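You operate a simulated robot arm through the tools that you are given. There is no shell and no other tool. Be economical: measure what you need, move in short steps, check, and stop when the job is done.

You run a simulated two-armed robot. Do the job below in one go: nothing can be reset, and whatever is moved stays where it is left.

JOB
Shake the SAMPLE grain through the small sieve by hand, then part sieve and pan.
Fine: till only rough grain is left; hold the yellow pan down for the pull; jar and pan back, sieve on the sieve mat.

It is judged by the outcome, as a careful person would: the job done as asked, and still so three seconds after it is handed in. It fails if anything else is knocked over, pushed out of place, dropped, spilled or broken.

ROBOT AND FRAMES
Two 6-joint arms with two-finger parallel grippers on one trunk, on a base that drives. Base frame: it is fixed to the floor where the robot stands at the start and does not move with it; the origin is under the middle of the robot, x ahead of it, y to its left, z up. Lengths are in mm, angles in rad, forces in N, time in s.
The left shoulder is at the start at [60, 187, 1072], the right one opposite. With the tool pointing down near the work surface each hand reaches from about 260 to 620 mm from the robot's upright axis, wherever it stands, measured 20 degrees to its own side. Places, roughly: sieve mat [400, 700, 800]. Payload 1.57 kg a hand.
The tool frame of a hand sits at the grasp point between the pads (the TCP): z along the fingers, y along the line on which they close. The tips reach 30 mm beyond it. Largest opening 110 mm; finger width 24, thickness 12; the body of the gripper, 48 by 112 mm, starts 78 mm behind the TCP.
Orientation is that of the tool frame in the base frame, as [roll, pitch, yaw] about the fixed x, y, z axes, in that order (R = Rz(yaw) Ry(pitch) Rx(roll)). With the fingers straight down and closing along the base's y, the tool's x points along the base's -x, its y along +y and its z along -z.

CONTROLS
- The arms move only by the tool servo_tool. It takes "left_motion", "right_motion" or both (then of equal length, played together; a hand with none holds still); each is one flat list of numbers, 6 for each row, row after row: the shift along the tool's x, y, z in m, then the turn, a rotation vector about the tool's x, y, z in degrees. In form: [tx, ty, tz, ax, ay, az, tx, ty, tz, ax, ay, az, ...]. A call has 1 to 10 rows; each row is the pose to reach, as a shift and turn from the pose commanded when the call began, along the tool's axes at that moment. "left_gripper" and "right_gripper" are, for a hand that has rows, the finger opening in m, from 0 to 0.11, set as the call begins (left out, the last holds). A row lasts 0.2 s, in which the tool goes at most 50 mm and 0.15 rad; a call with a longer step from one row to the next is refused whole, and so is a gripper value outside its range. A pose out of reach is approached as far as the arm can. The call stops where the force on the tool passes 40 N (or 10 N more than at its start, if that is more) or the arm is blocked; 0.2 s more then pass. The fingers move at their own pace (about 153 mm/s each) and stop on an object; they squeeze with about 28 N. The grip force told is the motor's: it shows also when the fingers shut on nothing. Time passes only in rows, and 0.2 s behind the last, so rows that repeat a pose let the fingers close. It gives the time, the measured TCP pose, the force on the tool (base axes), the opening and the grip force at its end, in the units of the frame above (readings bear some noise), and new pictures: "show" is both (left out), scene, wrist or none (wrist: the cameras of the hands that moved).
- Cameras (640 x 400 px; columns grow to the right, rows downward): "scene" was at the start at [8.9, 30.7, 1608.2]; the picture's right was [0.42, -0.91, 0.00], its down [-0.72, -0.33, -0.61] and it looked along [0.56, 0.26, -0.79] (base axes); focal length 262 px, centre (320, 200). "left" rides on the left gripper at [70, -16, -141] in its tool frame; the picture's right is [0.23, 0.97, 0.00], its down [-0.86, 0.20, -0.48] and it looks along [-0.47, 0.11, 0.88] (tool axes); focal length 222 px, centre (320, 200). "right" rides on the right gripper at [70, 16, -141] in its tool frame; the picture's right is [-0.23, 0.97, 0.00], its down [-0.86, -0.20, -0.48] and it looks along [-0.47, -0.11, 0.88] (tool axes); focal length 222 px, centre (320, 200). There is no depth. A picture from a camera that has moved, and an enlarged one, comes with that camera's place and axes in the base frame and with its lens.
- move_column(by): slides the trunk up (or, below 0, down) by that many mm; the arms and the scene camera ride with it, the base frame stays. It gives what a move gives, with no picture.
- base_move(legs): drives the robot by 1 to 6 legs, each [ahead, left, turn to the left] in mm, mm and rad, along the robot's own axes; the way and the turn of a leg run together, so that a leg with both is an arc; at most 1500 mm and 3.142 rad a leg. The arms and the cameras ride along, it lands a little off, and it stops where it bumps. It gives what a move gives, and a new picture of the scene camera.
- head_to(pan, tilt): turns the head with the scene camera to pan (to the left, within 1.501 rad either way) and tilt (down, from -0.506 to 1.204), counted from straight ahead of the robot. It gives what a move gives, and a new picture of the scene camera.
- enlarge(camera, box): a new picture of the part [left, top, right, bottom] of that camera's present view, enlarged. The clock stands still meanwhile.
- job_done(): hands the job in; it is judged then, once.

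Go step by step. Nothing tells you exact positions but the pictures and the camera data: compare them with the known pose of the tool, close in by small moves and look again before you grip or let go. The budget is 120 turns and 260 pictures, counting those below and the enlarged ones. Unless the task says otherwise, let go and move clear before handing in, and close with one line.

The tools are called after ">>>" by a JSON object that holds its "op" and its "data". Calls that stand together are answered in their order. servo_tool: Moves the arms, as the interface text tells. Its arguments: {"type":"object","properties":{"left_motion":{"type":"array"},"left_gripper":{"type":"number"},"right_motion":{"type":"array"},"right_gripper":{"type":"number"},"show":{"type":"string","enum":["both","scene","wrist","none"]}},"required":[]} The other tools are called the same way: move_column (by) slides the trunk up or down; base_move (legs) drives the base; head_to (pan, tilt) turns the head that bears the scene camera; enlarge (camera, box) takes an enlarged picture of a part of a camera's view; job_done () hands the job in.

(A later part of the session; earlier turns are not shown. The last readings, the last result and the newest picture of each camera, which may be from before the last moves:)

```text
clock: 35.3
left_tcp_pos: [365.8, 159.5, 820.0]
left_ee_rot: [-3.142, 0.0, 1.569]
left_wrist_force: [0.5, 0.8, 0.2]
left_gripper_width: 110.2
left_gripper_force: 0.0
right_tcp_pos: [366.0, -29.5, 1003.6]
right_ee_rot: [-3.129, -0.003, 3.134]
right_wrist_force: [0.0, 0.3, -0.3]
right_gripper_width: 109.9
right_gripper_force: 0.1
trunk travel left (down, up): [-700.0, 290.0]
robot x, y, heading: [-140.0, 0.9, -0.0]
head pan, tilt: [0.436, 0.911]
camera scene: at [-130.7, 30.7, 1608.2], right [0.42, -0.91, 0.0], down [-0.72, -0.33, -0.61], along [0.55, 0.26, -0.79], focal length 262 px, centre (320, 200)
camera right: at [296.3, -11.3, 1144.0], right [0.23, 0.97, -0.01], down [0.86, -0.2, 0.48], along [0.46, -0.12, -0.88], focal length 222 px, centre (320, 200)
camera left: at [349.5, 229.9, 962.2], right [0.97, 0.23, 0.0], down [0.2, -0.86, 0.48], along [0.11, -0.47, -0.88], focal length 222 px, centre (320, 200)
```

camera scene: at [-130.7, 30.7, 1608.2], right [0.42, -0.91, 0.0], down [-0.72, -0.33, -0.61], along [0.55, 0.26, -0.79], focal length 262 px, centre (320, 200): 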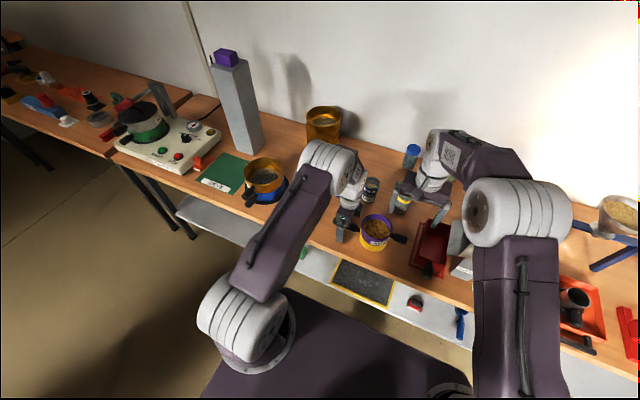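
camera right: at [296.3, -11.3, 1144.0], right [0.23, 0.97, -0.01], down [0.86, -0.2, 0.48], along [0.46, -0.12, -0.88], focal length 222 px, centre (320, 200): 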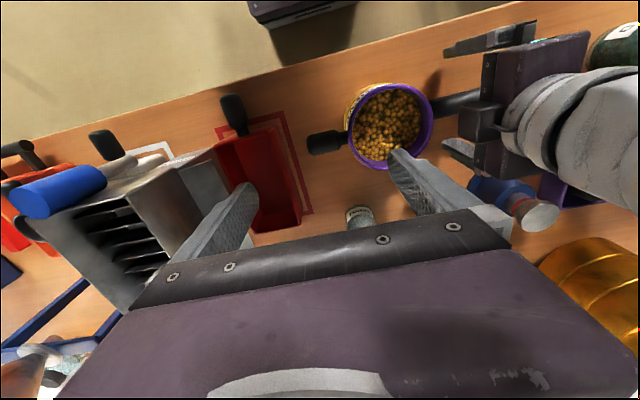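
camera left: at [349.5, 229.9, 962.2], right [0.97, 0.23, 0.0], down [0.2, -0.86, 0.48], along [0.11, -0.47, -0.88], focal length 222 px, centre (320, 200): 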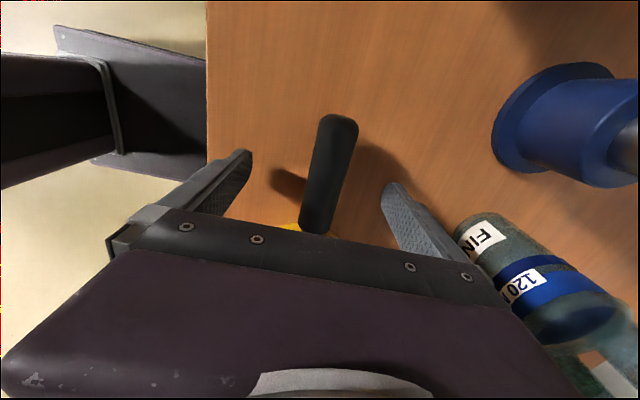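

The pan handle is centred between the left fingers. Close the left hand on it while the right hand turns.

>>> {"op": "servo_tool", "data": {"left_motion": [0, 0.002, 0, 0, 0, 0, 0, 0.002, 0, 0, 0, 0, 0, 0.002, 0, 0, 0, 0, 0, 0.002, 0, 0, 0, 0, 0, 0.002, 0, 0, 0, 0, 0, 0.002, 0, 0, 0, 0, 0, 0.002, 0, 0, 0, 0, 0, 0.002, 0, 0, 0, 0, 0, 0.002, 0, 0, 0, 0, 0, 0.002, 0, 0, 0, 0], "right_motion": [0, 0, 0, 0, 0, -8.5, 0, 0, 0, 0, 0, -17, 0, 0, 0, 0, 0, -25.5, 0, 0, 0, 0, 0, -34, 0, 0, 0, 0, 0, -42.5, 0, 0, 0, 0, 0, -51, 0, 0, 0, 0, 0, -59.5, 0, 0, 0, 0, 0, -68, 0, 0, 0, 0, 0, -76.5, 0, 0, 0, 0, 0, -85], "left_gripper": 0.01}}

```text
clock: 37.5
left_tcp_pos: [369.1, 159.6, 821.5]
left_ee_rot: [-3.141, -0.001, 1.571]
left_wrist_force: [2.6, 1.5, 1.1]
left_gripper_width: 26.9
left_gripper_force: 28.1
right_tcp_pos: [365.2, -29.1, 1002.9]
right_ee_rot: [3.141, -0.011, -1.662]
right_wrist_force: [-0.4, 0.3, -0.3]
right_gripper_width: 110.1
right_gripper_force: 0.0
trunk travel left (down, up): [-700.0, 290.0]
robot x, y, heading: [-140.2, 2.0, -0.005]
head pan, tilt: [0.436, 0.911]
camera scene: at [-131.1, 30.8, 1608.2], right [0.42, -0.91, 0.0], down [-0.72, -0.33, -0.61], along [0.56, 0.26, -0.79], focal length 262 px, centre (320, 200)
camera right: at [343.4, -95.7, 1144.8], right [-0.95, 0.32, 0.0], down [0.28, 0.84, 0.47], along [0.15, 0.44, -0.88], focal length 222 px, centre (320, 200)
camera left: at [351.3, 229.7, 962.5], right [0.97, 0.23, 0.0], down [0.2, -0.86, 0.48], along [0.11, -0.47, -0.88], focal length 222 px, centre (320, 200)
```

scene: 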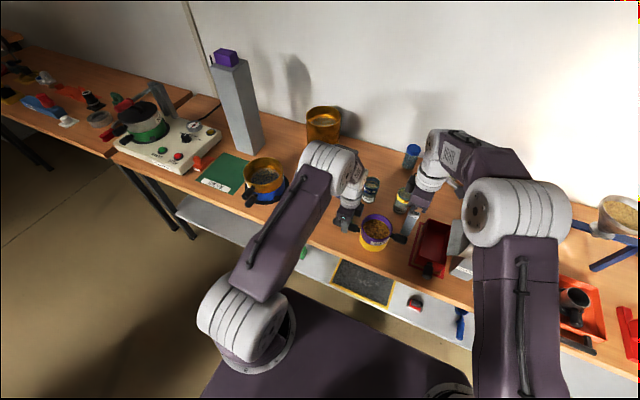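
right: 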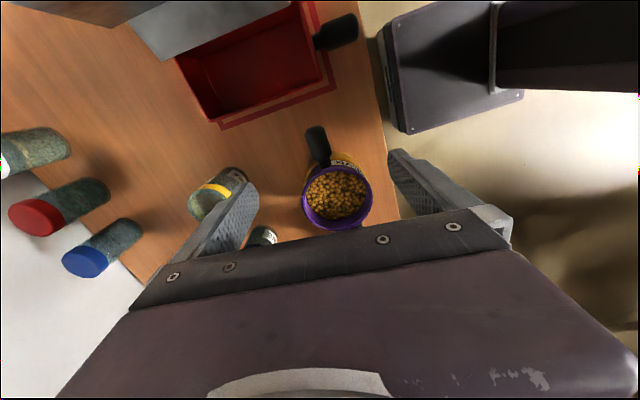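
left: 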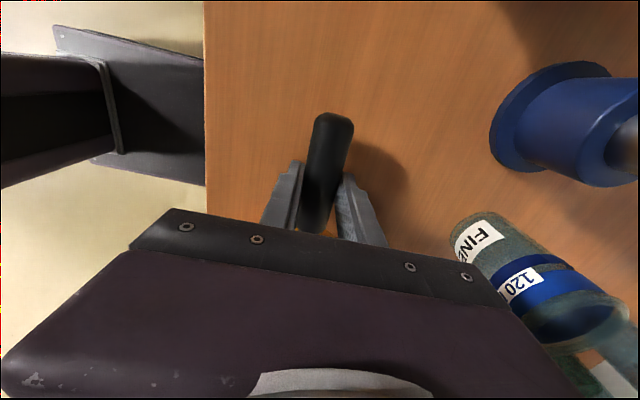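

Left grip is firm on the pan handle. Lower the right hand around the sieve handle at about (368, −29, 846).

>>> {"op": "servo_tool", "data": {"right_motion": [0, -0.003, 0.03, 0, 0, -2.6, 0, -0.003, 0.065, 0, 0, -5.2, 0, -0.003, 0.1, 0, 0, -5.2, 0, -0.003, 0.13, 0, 0, -5.2, 0, -0.003, 0.157, 0, 0, -5.2], "right_gripper": 0.11}}

```text
clock: 38.7
left_tcp_pos: [367.6, 159.2, 821.9]
left_ee_rot: [3.141, -0.002, 1.568]
left_wrist_force: [-1.0, 0.0, 0.5]
left_gripper_width: 27.2
left_gripper_force: 28.5
right_tcp_pos: [368.6, -31.1, 844.5]
right_ee_rot: [-3.141, -0.013, -1.575]
right_wrist_force: [1.0, 1.0, 0.8]
right_gripper_width: 109.9
right_gripper_force: 0.1
trunk travel left (down, up): [-700.0, 290.0]
robot x, y, heading: [-141.4, -4.7, -0.001]
head pan, tilt: [0.436, 0.911]
camera scene: at [-131.4, 30.7, 1608.2], right [0.42, -0.91, 0.0], down [-0.72, -0.33, -0.61], along [0.56, 0.26, -0.79], focal length 262 px, centre (320, 200)
camera right: at [352.6, -99.6, 987.4], right [-0.97, 0.23, 0.0], down [0.2, 0.86, 0.47], along [0.11, 0.45, -0.88], focal length 222 px, centre (320, 200)
```

scene: 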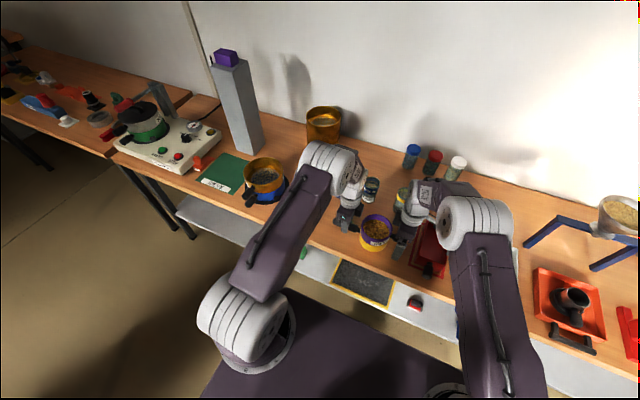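
right: 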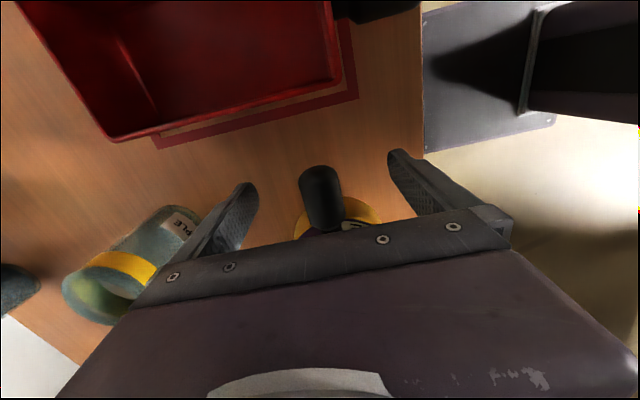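

Handle is centred between the right fingers. Close.

>>> {"op": "servo_tool", "data": {"right_motion": [0, 0, 0, 0, 0, 0, 0, 0, 0, 0, 0, 0, 0, 0, 0, 0, 0, 0, 0, 0, 0, 0, 0, 0], "right_gripper": 0.01, "show": "wrist"}}

>>> {"op": "enlarge", "data": {"camera": "scene", "box": [320, 180, 430, 260]}}

```text
clock: 39.7
left_tcp_pos: [368.8, 159.4, 821.0]
left_ee_rot: [-3.141, -0.001, 1.572]
left_wrist_force: [1.9, 0.3, 0.6]
left_gripper_width: 27.4
left_gripper_force: 27.9
right_tcp_pos: [369.6, -31.8, 845.6]
right_ee_rot: [3.139, -0.014, -1.573]
right_wrist_force: [-1.9, -0.4, -0.2]
right_gripper_width: 27.3
right_gripper_force: 27.8
trunk travel left (down, up): [-700.0, 290.0]
robot x, y, heading: [-141.0, 1.7, -0.001]
head pan, tilt: [0.436, 0.911]
camera right: at [352.6, -99.6, 987.5], right [-0.97, 0.23, 0.0], down [0.2, 0.86, 0.47], along [0.11, 0.45, -0.88], focal length 222 px, centre (320, 200)
```

right: 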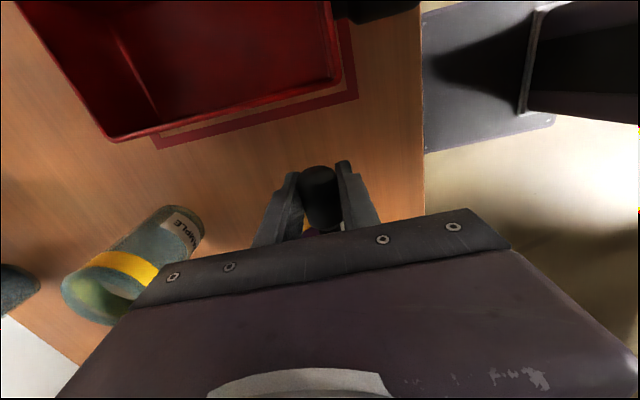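

```text
5.00 times, centred on (375, 220) of scene
camera zoom: at [-131.2, 30.8, 1608.2], right [0.42, -0.91, 0.0], down [-0.72, -0.33, -0.61], along [0.56, 0.26, -0.79], focal length 1312 px, centre (45, 100)
```

zoom: 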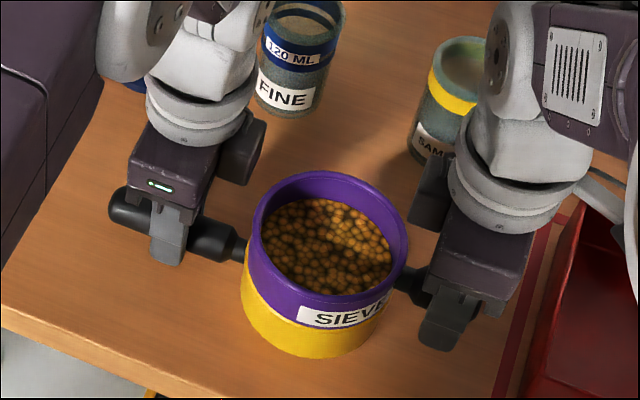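

Both handles gripped. Lift both 15 mm together and start shaking along x gently.

>>> {"op": "servo_tool", "data": {"left_motion": [0, 0, -0.008, 0, 0, 0, 0, 0, -0.016, 0, 0, 0, 0, 0.008, -0.016, 0, 0, 0, 0, -0.008, -0.016, 0, 0, 0, 0, 0.008, -0.016, 0, 0, 0, 0, -0.008, -0.016, 0, 0, 0, 0, 0.008, -0.016, 0, 0, 0, 0, -0.008, -0.016, 0, 0, 0, 0, 0.008, -0.016, 0, 0, 0, 0, 0, -0.016, 0, 0, 0], "right_motion": [0, 0, -0.008, 0, 0, 0, 0, 0, -0.016, 0, 0, 0, 0, -0.008, -0.016, 0, 0, 0, 0, 0.008, -0.016, 0, 0, 0, 0, -0.008, -0.016, 0, 0, 0, 0, 0.008, -0.016, 0, 0, 0, 0, -0.008, -0.016, 0, 0, 0, 0, 0.008, -0.016, 0, 0, 0, 0, -0.008, -0.016, 0, 0, 0, 0, 0, -0.016, 0, 0, 0], "show": "none"}}

>>> {"op": "enlarge", "data": {"camera": "scene", "box": [320, 180, 430, 260]}}

```text
clock: 41.9
left_tcp_pos: [367.2, 160.1, 836.1]
left_ee_rot: [-3.139, 0.001, 1.569]
left_wrist_force: [0.9, 1.4, -2.7]
left_gripper_width: 27.3
left_gripper_force: 27.2
right_tcp_pos: [368.9, -32.3, 861.9]
right_ee_rot: [3.139, -0.015, -1.573]
right_wrist_force: [-0.7, -3.2, 0.0]
right_gripper_width: 27.2
right_gripper_force: 27.7
trunk travel left (down, up): [-700.0, 290.0]
robot x, y, heading: [-142.8, -0.6, -0.001]
head pan, tilt: [0.436, 0.911]
```

```text
5.00 times, centred on (375, 220) of scene
camera zoom: at [-131.4, 30.9, 1608.2], right [0.42, -0.91, 0.0], down [-0.72, -0.33, -0.61], along [0.56, 0.26, -0.79], focal length 1312 px, centre (45, 100)
```

zoom: 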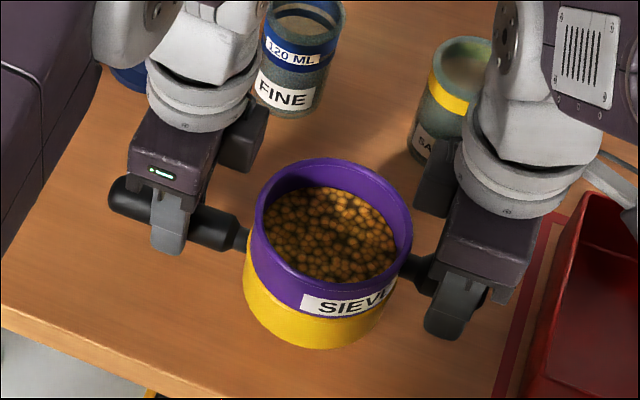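

Shaking works with no spill. Continue with somewhat larger strokes.

>>> {"op": "servo_tool", "data": {"left_motion": [0, 0.012, 0, 0, 0, 0, 0, -0.012, 0, 0, 0, 0, 0, 0.012, 0, 0, 0, 0, 0, -0.012, 0, 0, 0, 0, 0, 0.012, 0, 0, 0, 0, 0, -0.012, 0, 0, 0, 0, 0, 0.012, 0, 0, 0, 0, 0, -0.012, 0, 0, 0, 0, 0, 0.012, 0, 0, 0, 0, 0, 0, 0, 0, 0, 0], "right_motion": [0, -0.012, 0, 0, 0, 0, 0, 0.012, 0, 0, 0, 0, 0, -0.012, 0, 0, 0, 0, 0, 0.012, 0, 0, 0, 0, 0, -0.012, 0, 0, 0, 0, 0, 0.012, 0, 0, 0, 0, 0, -0.012, 0, 0, 0, 0, 0, 0.012, 0, 0, 0, 0, 0, -0.012, 0, 0, 0, 0, 0, 0, 0, 0, 0, 0], "show": "none"}}

>>> {"op": "servo_tool", "data": {"left_motion": [0.01, 0, 0, 0, 0, 0, -0.01, 0, 0, 0, 0, 0, 0.01, 0, 0, 0, 0, 0, -0.01, 0, 0, 0, 0, 0, 0.01, 0, 0, 0, 0, 0, -0.01, 0, 0, 0, 0, 0, 0.01, 0, 0, 0, 0, 0, -0.01, 0, 0, 0, 0, 0, 0.01, 0, 0, 0, 0, 0, 0, 0, 0, 0, 0, 0], "right_motion": [-0.01, 0, 0, 0, 0, 0, 0.01, 0, 0, 0, 0, 0, -0.01, 0, 0, 0, 0, 0, 0.01, 0, 0, 0, 0, 0, -0.01, 0, 0, 0, 0, 0, 0.01, 0, 0, 0, 0, 0, -0.01, 0, 0, 0, 0, 0, 0.01, 0, 0, 0, 0, 0, -0.01, 0, 0, 0, 0, 0, 0, 0, 0, 0, 0, 0], "show": "none"}}

>>> {"op": "enlarge", "data": {"camera": "scene", "box": [340, 190, 410, 250]}}

```text
clock: 44.1
left_tcp_pos: [367.6, 159.2, 837.6]
left_ee_rot: [-3.141, 0.0, 1.57]
left_wrist_force: [2.3, 9.4, -4.6]
left_gripper_width: 27.1
left_gripper_force: 27.6
right_tcp_pos: [367.9, -30.9, 862.4]
right_ee_rot: [3.141, -0.013, -1.574]
right_wrist_force: [-2.7, -9.7, 0.3]
right_gripper_width: 27.3
right_gripper_force: 27.8
trunk travel left (down, up): [-700.0, 290.0]
robot x, y, heading: [-139.3, -1.5, 0.003]
head pan, tilt: [0.436, 0.911]
```

```text
clock: 46.3
left_tcp_pos: [368.1, 158.7, 836.8]
left_ee_rot: [3.141, 0.0, 1.571]
left_wrist_force: [2.8, -0.6, -4.3]
left_gripper_width: 27.1
left_gripper_force: 27.7
right_tcp_pos: [369.7, -31.3, 862.6]
right_ee_rot: [3.139, -0.012, -1.574]
right_wrist_force: [-3.2, 0.6, 2.0]
right_gripper_width: 27.3
right_gripper_force: 27.5
trunk travel left (down, up): [-700.0, 290.0]
robot x, y, heading: [-141.7, 2.7, -0.002]
head pan, tilt: [0.436, 0.911]
```

```text
6.67 times, centred on (375, 220) of scene
camera zoom: at [-130.7, 29.5, 1608.2], right [0.42, -0.91, 0.0], down [-0.72, -0.33, -0.61], along [0.55, 0.26, -0.79], focal length 1750 px, centre (-47, 67)
```

zoom: 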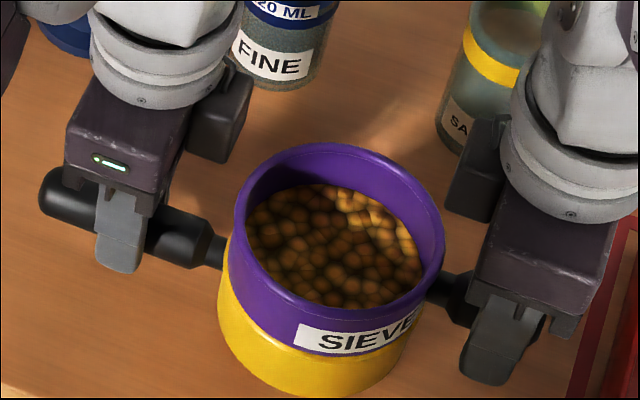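

Grain now looks coarser. More shaking.

>>> {"op": "servo_tool", "data": {"left_motion": [0, 0.012, 0, 0, 0, 0, 0, -0.012, 0, 0, 0, 0, 0, 0.012, 0, 0, 0, 0, 0, -0.012, 0, 0, 0, 0, 0, 0.012, 0, 0, 0, 0, 0, -0.012, 0, 0, 0, 0, 0, 0.012, 0, 0, 0, 0, 0, -0.012, 0, 0, 0, 0, 0, 0.012, 0, 0, 0, 0, 0, 0, 0, 0, 0, 0], "right_motion": [0, -0.012, 0, 0, 0, 0, 0, 0.012, 0, 0, 0, 0, 0, -0.012, 0, 0, 0, 0, 0, 0.012, 0, 0, 0, 0, 0, -0.012, 0, 0, 0, 0, 0, 0.012, 0, 0, 0, 0, 0, -0.012, 0, 0, 0, 0, 0, 0.012, 0, 0, 0, 0, 0, -0.012, 0, 0, 0, 0, 0, 0, 0, 0, 0, 0], "show": "none"}}

>>> {"op": "servo_tool", "data": {"left_motion": [0.012, 0, 0, 0, 0, 0, -0.012, 0, 0, 0, 0, 0, 0.012, 0, 0, 0, 0, 0, -0.012, 0, 0, 0, 0, 0, 0.012, 0, 0, 0, 0, 0, -0.012, 0, 0, 0, 0, 0, 0.012, 0, 0, 0, 0, 0, -0.012, 0, 0, 0, 0, 0, 0.012, 0, 0, 0, 0, 0, 0, 0, 0, 0, 0, 0], "right_motion": [-0.012, 0, 0, 0, 0, 0, 0.012, 0, 0, 0, 0, 0, -0.012, 0, 0, 0, 0, 0, 0.012, 0, 0, 0, 0, 0, -0.012, 0, 0, 0, 0, 0, 0.012, 0, 0, 0, 0, 0, -0.012, 0, 0, 0, 0, 0, 0.012, 0, 0, 0, 0, 0, -0.012, 0, 0, 0, 0, 0, 0, 0, 0, 0, 0, 0], "show": "none"}}

>>> {"op": "servo_tool", "data": {"left_motion": [0, 0.012, 0, 0, 0, 0, 0, -0.012, 0, 0, 0, 0, 0, 0.012, 0, 0, 0, 0, 0, -0.012, 0, 0, 0, 0, 0, 0.012, 0, 0, 0, 0, 0, -0.012, 0, 0, 0, 0, 0, 0.012, 0, 0, 0, 0, 0, -0.012, 0, 0, 0, 0, 0, 0.012, 0, 0, 0, 0, 0, 0, 0, 0, 0, 0], "right_motion": [0, -0.012, 0, 0, 0, 0, 0, 0.012, 0, 0, 0, 0, 0, -0.012, 0, 0, 0, 0, 0, 0.012, 0, 0, 0, 0, 0, -0.012, 0, 0, 0, 0, 0, 0.012, 0, 0, 0, 0, 0, -0.012, 0, 0, 0, 0, 0, 0.012, 0, 0, 0, 0, 0, -0.012, 0, 0, 0, 0, 0, 0, 0, 0, 0, 0], "show": "none"}}

>>> {"op": "enlarge", "data": {"camera": "scene", "box": [340, 190, 410, 250]}}

```text
clock: 48.5
left_tcp_pos: [366.9, 158.9, 836.8]
left_ee_rot: [3.14, -0.001, 1.57]
left_wrist_force: [0.3, -8.2, 1.6]
left_gripper_width: 27.2
left_gripper_force: 28.2
right_tcp_pos: [367.7, -31.8, 864.0]
right_ee_rot: [-3.141, -0.014, -1.575]
right_wrist_force: [-1.1, 8.8, -4.9]
right_gripper_width: 27.3
right_gripper_force: 27.7
trunk travel left (down, up): [-700.0, 290.0]
robot x, y, heading: [-138.8, 1.2, -0.006]
head pan, tilt: [0.436, 0.911]
```

```text
clock: 50.7
left_tcp_pos: [369.2, 157.6, 837.5]
left_ee_rot: [3.141, -0.002, 1.571]
left_wrist_force: [2.2, 6.8, -5.7]
left_gripper_width: 27.2
left_gripper_force: 28.0
right_tcp_pos: [368.3, -33.0, 862.2]
right_ee_rot: [3.139, -0.012, -1.573]
right_wrist_force: [-2.0, -7.5, 1.4]
right_gripper_width: 27.1
right_gripper_force: 28.0
trunk travel left (down, up): [-700.0, 290.0]
robot x, y, heading: [-138.7, -3.5, 0.001]
head pan, tilt: [0.436, 0.911]
```

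```text
clock: 52.9
left_tcp_pos: [367.5, 159.4, 836.8]
left_ee_rot: [3.141, 0.001, 1.57]
left_wrist_force: [-1.5, 1.5, 0.0]
left_gripper_width: 27.1
left_gripper_force: 28.3
right_tcp_pos: [367.9, -31.8, 863.0]
right_ee_rot: [-3.141, -0.013, -1.574]
right_wrist_force: [1.3, -2.0, -3.5]
right_gripper_width: 27.0
right_gripper_force: 28.1
trunk travel left (down, up): [-700.0, 290.0]
robot x, y, heading: [-140.7, 3.3, 0.003]
head pan, tilt: [0.436, 0.911]
```

```text
6.67 times, centred on (375, 220) of scene
camera zoom: at [-132.0, 30.9, 1608.2], right [0.42, -0.91, 0.0], down [-0.72, -0.33, -0.61], along [0.56, 0.26, -0.79], focal length 1750 px, centre (-47, 67)
```

zoom: 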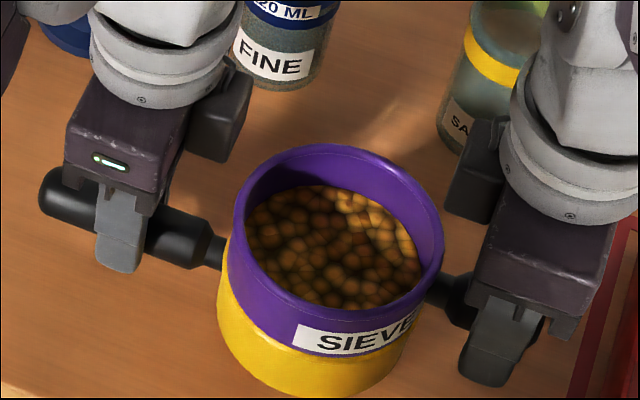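

Level is steady, only coarse grains seen. I'll shake further to be thorough, with circular and x strokes.

>>> {"op": "servo_tool", "data": {"left_motion": [0, 0.014, 0, 0, 0, 0, 0, -0.014, 0, 0, 0, 0, 0, 0.014, 0, 0, 0, 0, 0, -0.014, 0, 0, 0, 0, 0, 0.014, 0, 0, 0, 0, 0, -0.014, 0, 0, 0, 0, 0, 0.014, 0, 0, 0, 0, 0, -0.014, 0, 0, 0, 0, 0, 0.014, 0, 0, 0, 0, 0, 0, 0, 0, 0, 0], "right_motion": [0, -0.014, 0, 0, 0, 0, 0, 0.014, 0, 0, 0, 0, 0, -0.014, 0, 0, 0, 0, 0, 0.014, 0, 0, 0, 0, 0, -0.014, 0, 0, 0, 0, 0, 0.014, 0, 0, 0, 0, 0, -0.014, 0, 0, 0, 0, 0, 0.014, 0, 0, 0, 0, 0, -0.014, 0, 0, 0, 0, 0, 0, 0, 0, 0, 0], "show": "none"}}

>>> {"op": "servo_tool", "data": {"left_motion": [0.012, 0, 0, 0, 0, 0, 0, 0.012, 0, 0, 0, 0, -0.012, 0, 0, 0, 0, 0, 0, -0.012, 0, 0, 0, 0, 0.012, 0, 0, 0, 0, 0, 0, 0.012, 0, 0, 0, 0, -0.012, 0, 0, 0, 0, 0, 0, -0.012, 0, 0, 0, 0, 0.012, 0, 0, 0, 0, 0, 0, 0, 0, 0, 0, 0], "right_motion": [-0.012, 0, 0, 0, 0, 0, 0, -0.012, 0, 0, 0, 0, 0.012, 0, 0, 0, 0, 0, 0, 0.012, 0, 0, 0, 0, -0.012, 0, 0, 0, 0, 0, 0, -0.012, 0, 0, 0, 0, 0.012, 0, 0, 0, 0, 0, 0, 0.012, 0, 0, 0, 0, -0.012, 0, 0, 0, 0, 0, 0, 0, 0, 0, 0, 0], "show": "none"}}

>>> {"op": "servo_tool", "data": {"left_motion": [0, 0.014, 0, 0, 0, 0, 0, -0.014, 0, 0, 0, 0, 0, 0.014, 0, 0, 0, 0, 0, -0.014, 0, 0, 0, 0, 0, 0.014, 0, 0, 0, 0, 0, -0.014, 0, 0, 0, 0, 0, 0.014, 0, 0, 0, 0, 0, -0.014, 0, 0, 0, 0, 0, 0.014, 0, 0, 0, 0, 0, 0, 0, 0, 0, 0], "right_motion": [0, -0.014, 0, 0, 0, 0, 0, 0.014, 0, 0, 0, 0, 0, -0.014, 0, 0, 0, 0, 0, 0.014, 0, 0, 0, 0, 0, -0.014, 0, 0, 0, 0, 0, 0.014, 0, 0, 0, 0, 0, -0.014, 0, 0, 0, 0, 0, 0.014, 0, 0, 0, 0, 0, -0.014, 0, 0, 0, 0, 0, 0, 0, 0, 0, 0], "show": "none"}}

>>> {"op": "servo_tool", "data": {"left_motion": [0.014, 0, 0, 0, 0, 0, -0.014, 0, 0, 0, 0, 0, 0.014, 0, 0, 0, 0, 0, -0.014, 0, 0, 0, 0, 0, 0.014, 0, 0, 0, 0, 0, -0.014, 0, 0, 0, 0, 0, 0.014, 0, 0, 0, 0, 0, -0.014, 0, 0, 0, 0, 0, 0.014, 0, 0, 0, 0, 0, 0, 0, 0, 0, 0, 0], "right_motion": [-0.014, 0, 0, 0, 0, 0, 0.014, 0, 0, 0, 0, 0, -0.014, 0, 0, 0, 0, 0, 0.014, 0, 0, 0, 0, 0, -0.014, 0, 0, 0, 0, 0, 0.014, 0, 0, 0, 0, 0, -0.014, 0, 0, 0, 0, 0, 0.014, 0, 0, 0, 0, 0, -0.014, 0, 0, 0, 0, 0, 0, 0, 0, 0, 0, 0], "show": "none"}}

>>> {"op": "enlarge", "data": {"camera": "scene", "box": [340, 190, 410, 250]}}

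```text
clock: 55.1
left_tcp_pos: [368.1, 159.2, 837.6]
left_ee_rot: [3.141, 0.001, 1.569]
left_wrist_force: [-0.7, 1.2, -1.8]
left_gripper_width: 27.3
left_gripper_force: 28.4
right_tcp_pos: [368.8, -31.3, 861.7]
right_ee_rot: [3.141, -0.012, -1.574]
right_wrist_force: [0.6, -0.9, -2.0]
right_gripper_width: 27.3
right_gripper_force: 27.8
trunk travel left (down, up): [-700.0, 290.0]
robot x, y, heading: [-139.4, -4.0, 0.003]
head pan, tilt: [0.436, 0.911]
```

```text
clock: 57.3
left_tcp_pos: [368.6, 157.3, 837.5]
left_ee_rot: [3.14, -0.001, 1.569]
left_wrist_force: [-1.1, -1.2, 1.9]
left_gripper_width: 26.9
left_gripper_force: 28.0
right_tcp_pos: [368.3, -33.1, 861.3]
right_ee_rot: [3.14, -0.012, -1.573]
right_wrist_force: [0.2, 0.4, -5.8]
right_gripper_width: 27.2
right_gripper_force: 28.6
trunk travel left (down, up): [-700.0, 290.0]
robot x, y, heading: [-140.8, -0.4, 0.001]
head pan, tilt: [0.436, 0.911]
```

```text
clock: 59.5
left_tcp_pos: [367.5, 160.0, 837.0]
left_ee_rot: [3.141, 0.0, 1.57]
left_wrist_force: [0.0, -10.7, 1.9]
left_gripper_width: 26.9
left_gripper_force: 28.1
right_tcp_pos: [368.8, -30.5, 862.6]
right_ee_rot: [-3.14, -0.013, -1.574]
right_wrist_force: [-0.9, 10.6, -5.1]
right_gripper_width: 27.4
right_gripper_force: 27.8
trunk travel left (down, up): [-700.0, 290.0]
robot x, y, heading: [-141.2, 1.0, -0.002]
head pan, tilt: [0.436, 0.911]
```

```text
clock: 61.7
left_tcp_pos: [367.2, 158.2, 836.8]
left_ee_rot: [3.14, -0.001, 1.566]
left_wrist_force: [1.3, 1.0, -0.7]
left_gripper_width: 27.2
left_gripper_force: 28.0
right_tcp_pos: [369.0, -32.6, 862.8]
right_ee_rot: [3.141, -0.012, -1.574]
right_wrist_force: [-0.1, -1.8, -3.6]
right_gripper_width: 27.1
right_gripper_force: 28.1
trunk travel left (down, up): [-700.0, 290.0]
robot x, y, heading: [-138.0, -0.7, -0.004]
head pan, tilt: [0.436, 0.911]
```

```text
6.67 times, centred on (375, 220) of scene
camera zoom: at [-130.7, 29.0, 1608.2], right [0.42, -0.91, 0.0], down [-0.72, -0.33, -0.61], along [0.55, 0.26, -0.79], focal length 1750 px, centre (-47, 67)
```

zoom: 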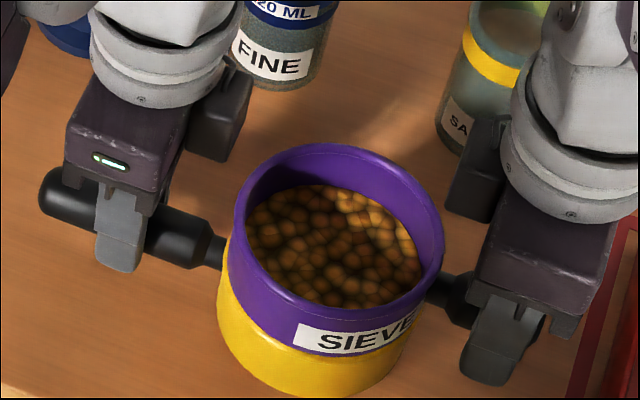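

The picture is unchanged over the last 15 s of shaking: only rough grain is left. Lower both hands back to the bench.

>>> {"op": "servo_tool", "data": {"left_motion": [0.0005, 0.0005, 0.006, 0, 0, 0, 0.0008, 0.0008, 0.012, 0, 0, 0, 0.0008, 0.0008, 0.016, 0, 0, 0, 0.0008, 0.0008, 0.016, 0, 0, 0], "right_motion": [-0.0005, -0.0005, 0.006, 0, 0, 0, -0.0008, -0.0008, 0.012, 0, 0, 0, -0.0008, -0.0008, 0.0165, 0, 0, 0, -0.0008, -0.0008, 0.0165, 0, 0, 0], "show": "none"}}

>>> {"op": "enlarge", "data": {"camera": "scene", "box": [320, 180, 430, 260]}}

```text
clock: 62.7
left_tcp_pos: [369.5, 160.0, 821.2]
left_ee_rot: [3.138, 0.0, 1.573]
left_wrist_force: [1.1, 4.5, 6.2]
left_gripper_width: 27.1
left_gripper_force: 28.1
right_tcp_pos: [368.7, -30.3, 846.8]
right_ee_rot: [3.141, -0.012, -1.574]
right_wrist_force: [0.3, -4.2, 4.1]
right_gripper_width: 27.2
right_gripper_force: 28.5
trunk travel left (down, up): [-700.0, 290.0]
robot x, y, heading: [-142.1, -0.2, -0.001]
head pan, tilt: [0.436, 0.911]
```

```text
5.00 times, centred on (375, 220) of scene
camera zoom: at [-132.8, 30.6, 1608.4], right [0.42, -0.91, 0.0], down [-0.72, -0.33, -0.61], along [0.56, 0.26, -0.79], focal length 1312 px, centre (45, 100)
```

zoom: 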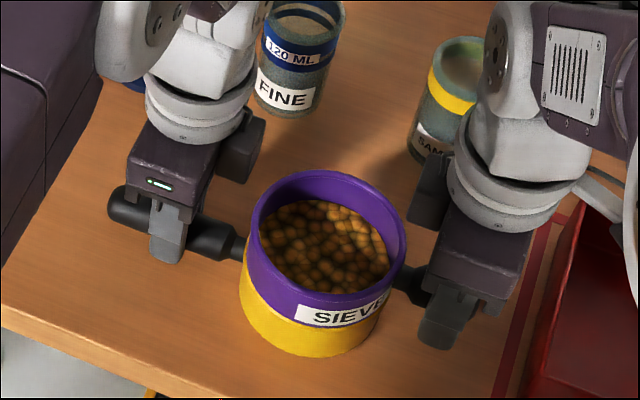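

Pan rests on the bench. Left holds it down while the right slowly pulls the sieve straight up.

>>> {"op": "servo_tool", "data": {"left_motion": [0, 0, 0.001, 0, 0, 0, 0, 0, 0.001, 0, 0, 0, 0, 0, 0.001, 0, 0, 0, 0, 0, 0.001, 0, 0, 0, 0, 0, 0.001, 0, 0, 0, 0, 0, 0.001, 0, 0, 0], "right_motion": [0, 0, -0.002, 0, 0, 0, 0, 0, -0.004, 0, 0, 0, 0, 0, -0.006, 0, 0, 0, 0, 0, -0.008, 0, 0, 0, 0, 0, -0.01, 0, 0, 0, 0, 0, -0.012, 0, 0, 0], "show": "none"}}

>>> {"op": "enlarge", "data": {"camera": "scene", "box": [320, 180, 430, 260]}}

```text
clock: 64.1
left_tcp_pos: [369.3, 161.2, 820.0]
left_ee_rot: [3.141, 0.001, 1.572]
left_wrist_force: [3.0, 0.5, 11.9]
left_gripper_width: 27.0
left_gripper_force: 28.0
right_tcp_pos: [369.3, -30.5, 857.5]
right_ee_rot: [3.141, -0.013, -1.575]
right_wrist_force: [0.5, -0.1, -0.7]
right_gripper_width: 27.1
right_gripper_force: 27.8
trunk travel left (down, up): [-700.0, 290.0]
robot x, y, heading: [-141.0, -0.6, -0.001]
head pan, tilt: [0.436, 0.911]
```

```text
5.00 times, centred on (375, 220) of scene
camera zoom: at [-132.4, 31.0, 1608.2], right [0.42, -0.91, 0.0], down [-0.72, -0.33, -0.61], along [0.56, 0.26, -0.79], focal length 1312 px, centre (45, 100)
```

zoom: 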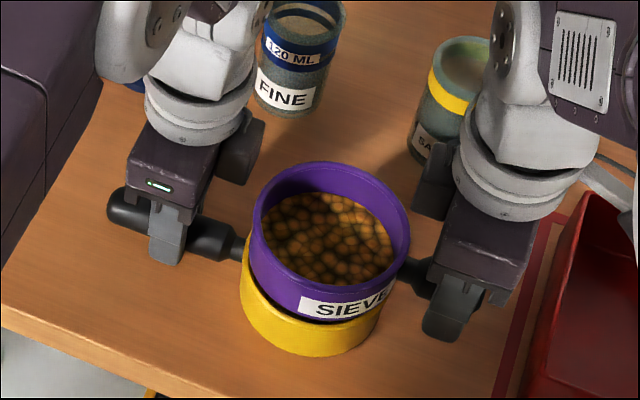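

The sieve is coming out cleanly and level. Continue up.

>>> {"op": "servo_tool", "data": {"right_motion": [0, 0, -0.004, 0, 0, 0, 0, 0, -0.008, 0, 0, 0, 0, 0, -0.012, 0, 0, 0, 0, 0, -0.018, 0, 0, 0, 0, 0, -0.026, 0, 0, 0, 0, 0, -0.036, 0, 0, 0, 0, 0, -0.05, 0, 0, 0, 0, 0, -0.064, 0, 0, 0, 0, 0, -0.072, 0, 0, 0, 0, 0, -0.075, 0, 0, 0], "show": "both"}}

>>> {"op": "enlarge", "data": {"camera": "scene", "box": [320, 160, 430, 260]}}

```text
clock: 66.3
left_tcp_pos: [369.7, 159.6, 820.5]
left_ee_rot: [-3.141, 0.001, 1.571]
left_wrist_force: [-0.3, 1.2, 4.4]
left_gripper_width: 27.0
left_gripper_force: 27.6
right_tcp_pos: [368.7, -28.8, 933.0]
right_ee_rot: [-3.141, -0.012, -1.575]
right_wrist_force: [0.3, -0.1, -1.1]
right_gripper_width: 27.0
right_gripper_force: 28.2
trunk travel left (down, up): [-700.0, 290.0]
robot x, y, heading: [-140.7, 2.8, -0.006]
head pan, tilt: [0.436, 0.911]
camera scene: at [-131.9, 30.8, 1608.2], right [0.42, -0.91, 0.0], down [-0.72, -0.33, -0.61], along [0.56, 0.26, -0.79], focal length 262 px, centre (320, 200)
camera right: at [352.2, -97.6, 1075.1], right [-0.97, 0.23, 0.0], down [0.2, 0.86, 0.47], along [0.11, 0.45, -0.88], focal length 222 px, centre (320, 200)
```

scene: 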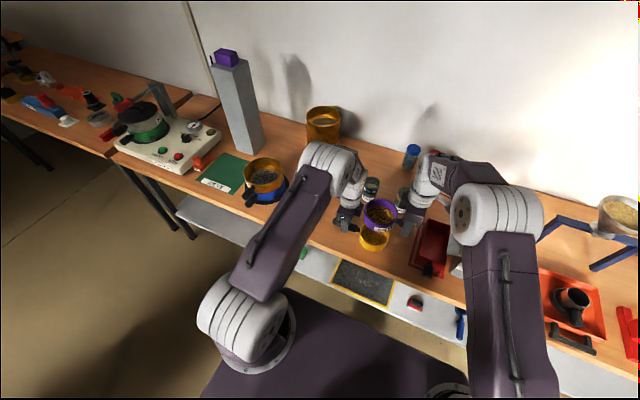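
right: 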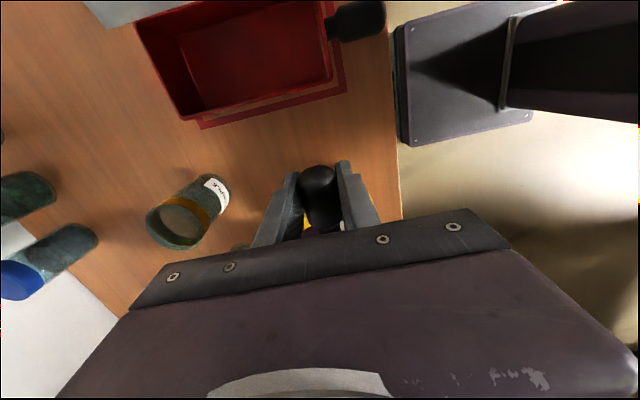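

```text
4.00 times, centred on (375, 210) of scene
camera zoom: at [-131.9, 30.8, 1608.2], right [0.42, -0.91, 0.0], down [-0.72, -0.33, -0.61], along [0.56, 0.26, -0.79], focal length 1050 px, centre (100, 160)
```

zoom: 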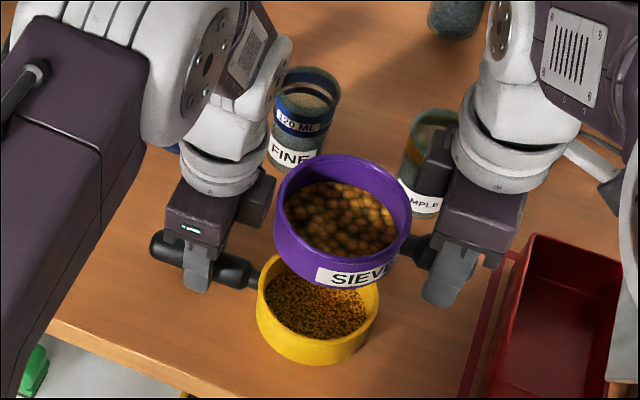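

Parting succeeded: fine grain in the pan, rough in the sieve. Release the pan handle and raise the left hand clear.

>>> {"op": "servo_tool", "data": {"left_motion": [0, 0, 0, 0, 0, 0, 0, 0, 0, 0, 0, 0, 0, 0, -0.02, 0, 0, 0, 0, 0, -0.06, 0, 0, 0, 0, 0, -0.1, 0, 0, 0, 0.02, 0, -0.14, 0, 0, 0, 0.05, 0, -0.18, 0, 0, 0, 0.08, 0, -0.22, 0, 0, 0, 0.11, 0, -0.25, 0, 0, 0], "left_gripper": 0.08, "show": "wrist"}}

>>> {"op": "head_to", "data": {"pan": 0.75, "tilt": 0.85}}

```text
clock: 68.3
left_tcp_pos: [370.7, 269.1, 1070.6]
left_ee_rot: [-3.141, 0.003, 1.57]
left_wrist_force: [0.4, 0.1, 0.2]
left_gripper_width: 79.7
left_gripper_force: 0.1
right_tcp_pos: [369.6, -29.4, 933.1]
right_ee_rot: [3.141, -0.015, -1.574]
right_wrist_force: [0.1, -0.2, -1.3]
right_gripper_width: 27.4
right_gripper_force: 27.8
trunk travel left (down, up): [-700.0, 290.0]
robot x, y, heading: [-138.7, 0.3, 0.005]
head pan, tilt: [0.436, 0.911]
camera left: at [352.5, 340.9, 1211.3], right [0.97, 0.23, 0.0], down [0.2, -0.85, 0.48], along [0.11, -0.47, -0.88], focal length 222 px, centre (320, 200)
```

left: 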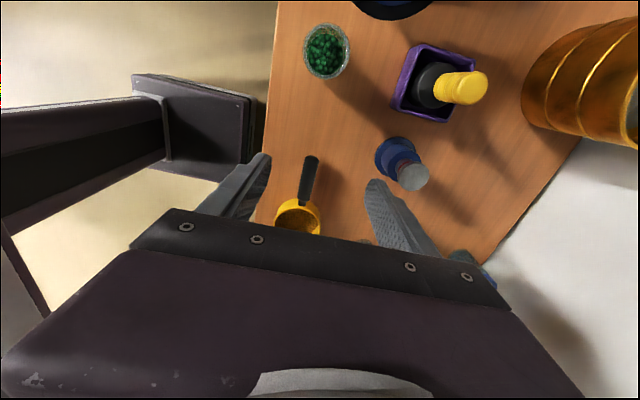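

```text
clock: 69.1
left_tcp_pos: [370.3, 267.8, 1069.2]
left_ee_rot: [-3.14, 0.001, 1.569]
left_wrist_force: [0.2, 0.1, -0.2]
left_gripper_width: 80.1
left_gripper_force: 0.1
right_tcp_pos: [368.1, -29.5, 932.7]
right_ee_rot: [3.141, -0.013, -1.574]
right_wrist_force: [0.3, -0.7, -1.6]
right_gripper_width: 27.1
right_gripper_force: 28.6
trunk travel left (down, up): [-700.0, 290.0]
robot x, y, heading: [-137.8, 0.4, -0.002]
head pan, tilt: [0.75, 0.85]
camera scene: at [-141.6, 52.1, 1612.9], right [0.68, -0.73, 0.0], down [-0.55, -0.51, -0.66], along [0.48, 0.45, -0.75], focal length 262 px, centre (320, 200)
```

scene: 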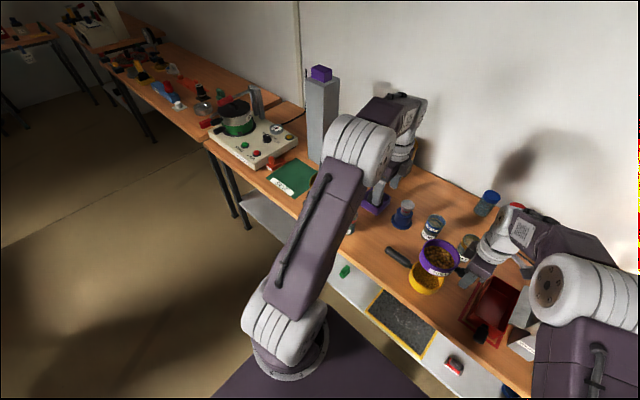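

Mat spans about x 323–515, y 632–824. I'll raise the sieve to z≈1050, turn it so its handle points toward the robot, and raise the left hand for travel.

>>> {"op": "servo_tool", "data": {"left_motion": [0, 0, -0.015, 0, 0, 0, 0, 0, -0.03, 0, 0, 0, 0, 0, -0.045, 0, 0, 0, 0, 0, -0.06, 0, 0, 0, 0, 0, -0.075, 0, 0, 0, 0, 0, -0.09, 0, 0, 0, 0, 0, -0.105, 0, 0, 0, 0, 0, -0.12, 0, 0, 0, 0, 0, -0.135, 0, 0, 0, 0, 0, -0.15, 0, 0, 0], "right_motion": [0, 0, -0.01, 0, 0, 0, 0, 0, -0.03, 0, 0, 0, 0, 0, -0.055, 0, 0, 0, 0, 0, -0.08, 0, 0, 0, 0, 0, -0.105, 0, 0, 0, 0, 0, -0.12, 0, 0, 0, 0, 0, -0.12, 0, 0, 5, 0, 0, -0.12, 0, 0, 12, 0, 0, -0.12, 0, 0, 20, 0, 0, -0.12, 0, 0, 26, 0], "show": "none"}}

```text
refused: motion must be a list of 6 to 60 entries
```

Fixing a miscounted list; same move.

>>> {"op": "servo_tool", "data": {"left_motion": [0, 0, -0.015, 0, 0, 0, 0, 0, -0.03, 0, 0, 0, 0, 0, -0.045, 0, 0, 0, 0, 0, -0.06, 0, 0, 0, 0, 0, -0.075, 0, 0, 0, 0, 0, -0.09, 0, 0, 0, 0, 0, -0.105, 0, 0, 0, 0, 0, -0.12, 0, 0, 0, 0, 0, -0.135, 0, 0, 0, 0, 0, -0.15, 0, 0, 0], "right_motion": [0, 0, -0.01, 0, 0, 0, 0, 0, -0.03, 0, 0, 0, 0, 0, -0.055, 0, 0, 0, 0, 0, -0.08, 0, 0, 0, 0, 0, -0.105, 0, 0, 0, 0, 0, -0.12, 0, 0, 0, 0, 0, -0.12, 0, 0, 5, 0, 0, -0.12, 0, 0, 12, 0, 0, -0.12, 0, 0, 19, 0, 0, -0.12, 0, 0, 25], "show": "none"}}

>>> {"op": "servo_tool", "data": {"right_motion": [0, 0, 0, 0, 0, 5, 0, 0, 0, 0, 0, 12, 0, 0, 0, 0, 0, 19, 0, 0, 0, 0, 0, 26, 0, 0, 0, 0, 0, 33, 0, 0, 0, 0, 0, 40, 0, 0, 0, 0, 0, 47, 0, 0, 0, 0, 0, 54, 0, 0, 0, 0, 0, 60, 0, 0, 0, 0, 0, 65], "show": "both"}}

```text
clock: 71.3
left_tcp_pos: [368.7, 269.7, 1219.1]
left_ee_rot: [-3.141, 0.002, 1.57]
left_wrist_force: [-0.1, 0.4, 0.1]
left_gripper_width: 80.1
left_gripper_force: 0.1
right_tcp_pos: [369.9, -28.0, 1052.1]
right_ee_rot: [-3.139, -0.011, -2.013]
right_wrist_force: [-0.9, -0.3, -2.0]
right_gripper_width: 27.3
right_gripper_force: 27.8
trunk travel left (down, up): [-700.0, 290.0]
robot x, y, heading: [-139.3, -3.6, 0.002]
head pan, tilt: [0.75, 0.85]
```

```text
clock: 73.5
left_tcp_pos: [368.6, 270.9, 1220.8]
left_ee_rot: [3.139, 0.0, 1.571]
left_wrist_force: [-0.3, -0.6, 0.2]
left_gripper_width: 80.1
left_gripper_force: 0.0
right_tcp_pos: [369.9, -27.8, 1053.4]
right_ee_rot: [-3.13, -0.001, 3.135]
right_wrist_force: [-0.7, -0.6, -1.6]
right_gripper_width: 27.1
right_gripper_force: 27.9
trunk travel left (down, up): [-700.0, 290.0]
robot x, y, heading: [-139.6, 2.1, -0.001]
head pan, tilt: [0.75, 0.85]
camera scene: at [-141.6, 52.5, 1612.9], right [0.68, -0.73, 0.0], down [-0.55, -0.51, -0.66], along [0.48, 0.45, -0.75], focal length 262 px, centre (320, 200)
camera right: at [300.2, -10.1, 1193.3], right [0.23, 0.97, -0.01], down [0.85, -0.2, 0.48], along [0.46, -0.12, -0.88], focal length 222 px, centre (320, 200)
```

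scene: 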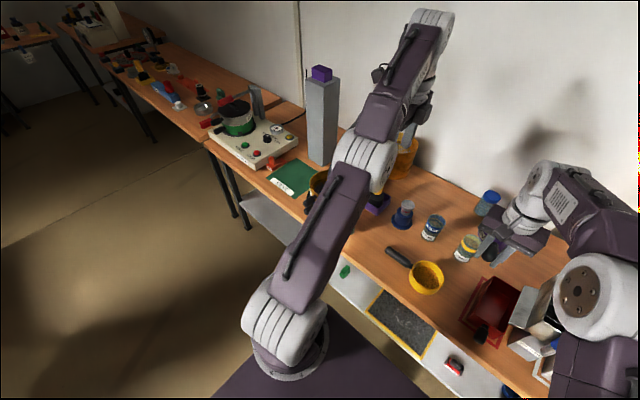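
right: 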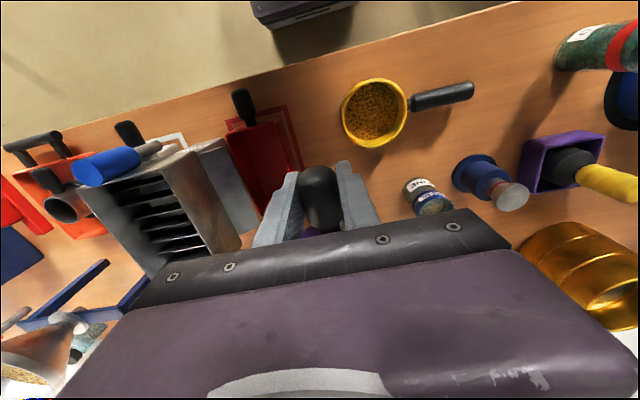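

Sieve is held level in front of the hand. Back off, then drive left beside the mat.

>>> {"op": "base_move", "data": {"legs": [[-150, 0, 0], [0, 380, 0], [0, 377, 0]]}}

>>> {"op": "enlarge", "data": {"camera": "right", "box": [160, 0, 640, 260]}}

```text
clock: 78.9
left_tcp_pos: [218.5, 1020.7, 1220.5]
left_ee_rot: [3.138, 0.0, 1.571]
left_wrist_force: [-0.5, 0.1, 0.0]
left_gripper_width: 79.9
left_gripper_force: 0.1
right_tcp_pos: [219.8, 722.3, 1052.3]
right_ee_rot: [-3.129, -0.002, 3.14]
right_wrist_force: [-0.1, 0.4, -1.8]
right_gripper_width: 27.2
right_gripper_force: 27.5
trunk travel left (down, up): [-700.0, 290.0]
robot x, y, heading: [-293.6, 752.2, -0.001]
head pan, tilt: [0.75, 0.85]
camera scene: at [-291.0, 801.7, 1613.0], right [0.68, -0.73, 0.0], down [-0.55, -0.51, -0.66], along [0.48, 0.45, -0.75], focal length 262 px, centre (320, 200)
```

scene: 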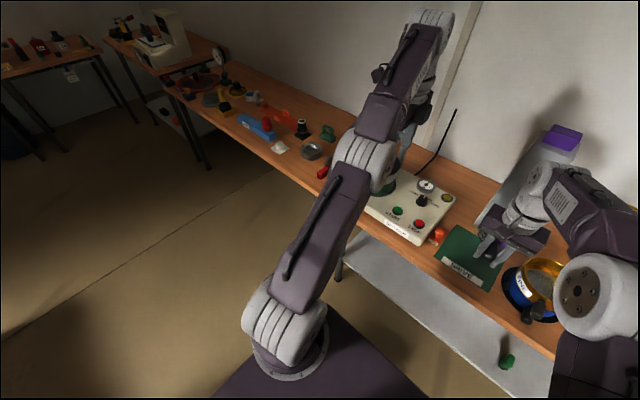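

```text
1.33 times, centred on (400, 130) of right
camera zoom: at [151.0, 740.0, 1193.3], right [0.23, 0.97, -0.01], down [0.86, -0.19, 0.48], along [0.46, -0.12, -0.88], focal length 296 px, centre (213, 293)
```

zoom: 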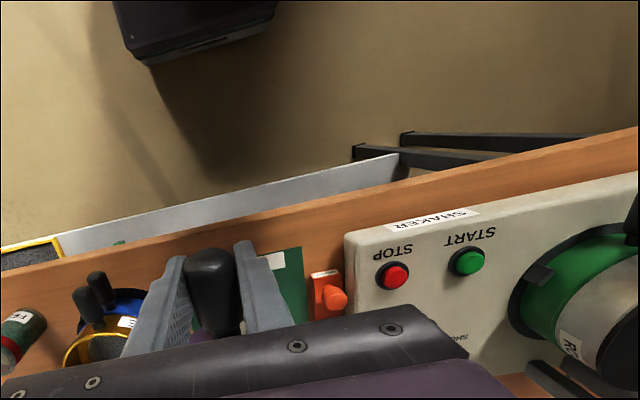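

Now look straight at the mat.

>>> {"op": "head_to", "data": {"pan": 0.0, "tilt": 0.85}}

>>> {"op": "enlarge", "data": {"camera": "scene", "box": [220, 60, 460, 220]}}

```text
clock: 80.0
left_tcp_pos: [219.4, 1020.8, 1220.1]
left_ee_rot: [3.139, -0.002, 1.572]
left_wrist_force: [-0.2, 0.6, 0.2]
left_gripper_width: 80.1
left_gripper_force: 0.1
right_tcp_pos: [220.3, 723.0, 1052.2]
right_ee_rot: [-3.13, -0.001, 3.14]
right_wrist_force: [0.8, 0.9, -1.6]
right_gripper_width: 27.1
right_gripper_force: 28.4
trunk travel left (down, up): [-700.0, 290.0]
robot x, y, heading: [-289.7, 749.2, -0.002]
head pan, tilt: [0.0, 0.85]
camera scene: at [-269.9, 749.2, 1612.9], right [0.0, -1.0, 0.0], down [-0.75, 0.0, -0.66], along [0.66, 0.0, -0.75], focal length 262 px, centre (320, 200)
```

scene: 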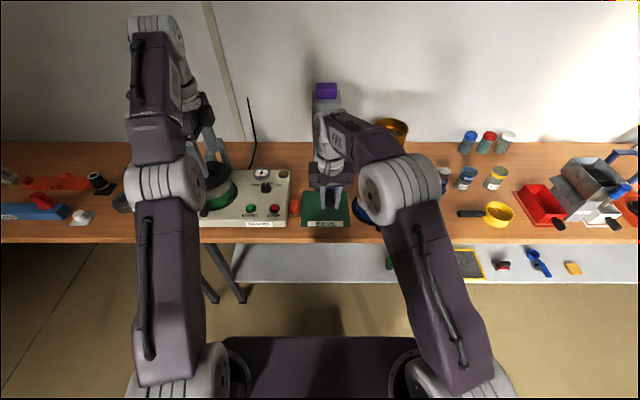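

```text
2.50 times, centred on (340, 140) of scene
camera zoom: at [-269.9, 749.2, 1612.9], right [0.0, -1.0, 0.0], down [-0.75, 0.0, -0.66], along [0.66, 0.0, -0.75], focal length 656 px, centre (270, 350)
```

zoom: 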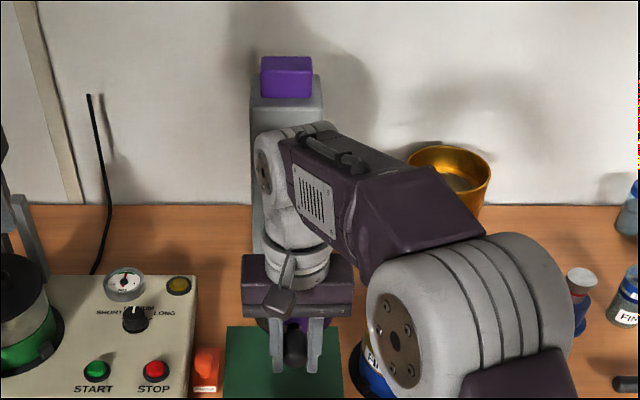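

Mat is centred about (419, 726). Drive forward 117 mm to bring the sieve above it.

>>> {"op": "base_move", "data": {"legs": [[117, 4, 0]]}}

>>> {"op": "enlarge", "data": {"camera": "scene", "box": [250, 120, 410, 260]}}

```text
clock: 81.2
left_tcp_pos: [335.4, 1024.4, 1220.8]
left_ee_rot: [3.14, 0.0, 1.573]
left_wrist_force: [-0.3, -0.2, -0.9]
left_gripper_width: 80.3
left_gripper_force: 0.0
right_tcp_pos: [337.0, 726.9, 1053.9]
right_ee_rot: [-3.129, -0.001, 3.138]
right_wrist_force: [-0.6, -0.8, -1.0]
right_gripper_width: 27.3
right_gripper_force: 27.9
trunk travel left (down, up): [-700.0, 290.0]
robot x, y, heading: [-174.2, 754.6, 0.002]
head pan, tilt: [0.0, 0.85]
camera scene: at [-154.0, 753.1, 1613.0], right [0.0, -1.0, 0.0], down [-0.75, 0.0, -0.66], along [0.66, 0.0, -0.75], focal length 262 px, centre (320, 200)
```

scene: 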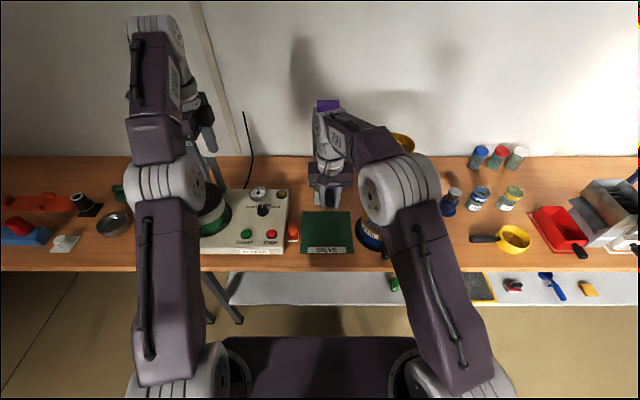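

```text
2.86 times, centred on (330, 190) of scene
camera zoom: at [-154.0, 753.1, 1613.0], right [0.0, -1.0, 0.0], down [-0.75, 0.0, -0.66], along [0.66, 0.0, -0.75], focal length 750 px, centre (291, 229)
```

zoom: 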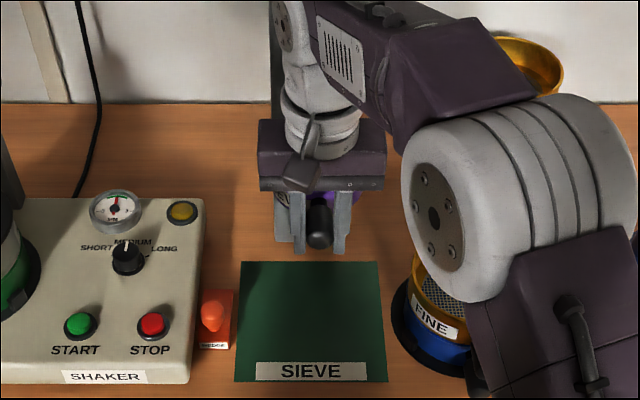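

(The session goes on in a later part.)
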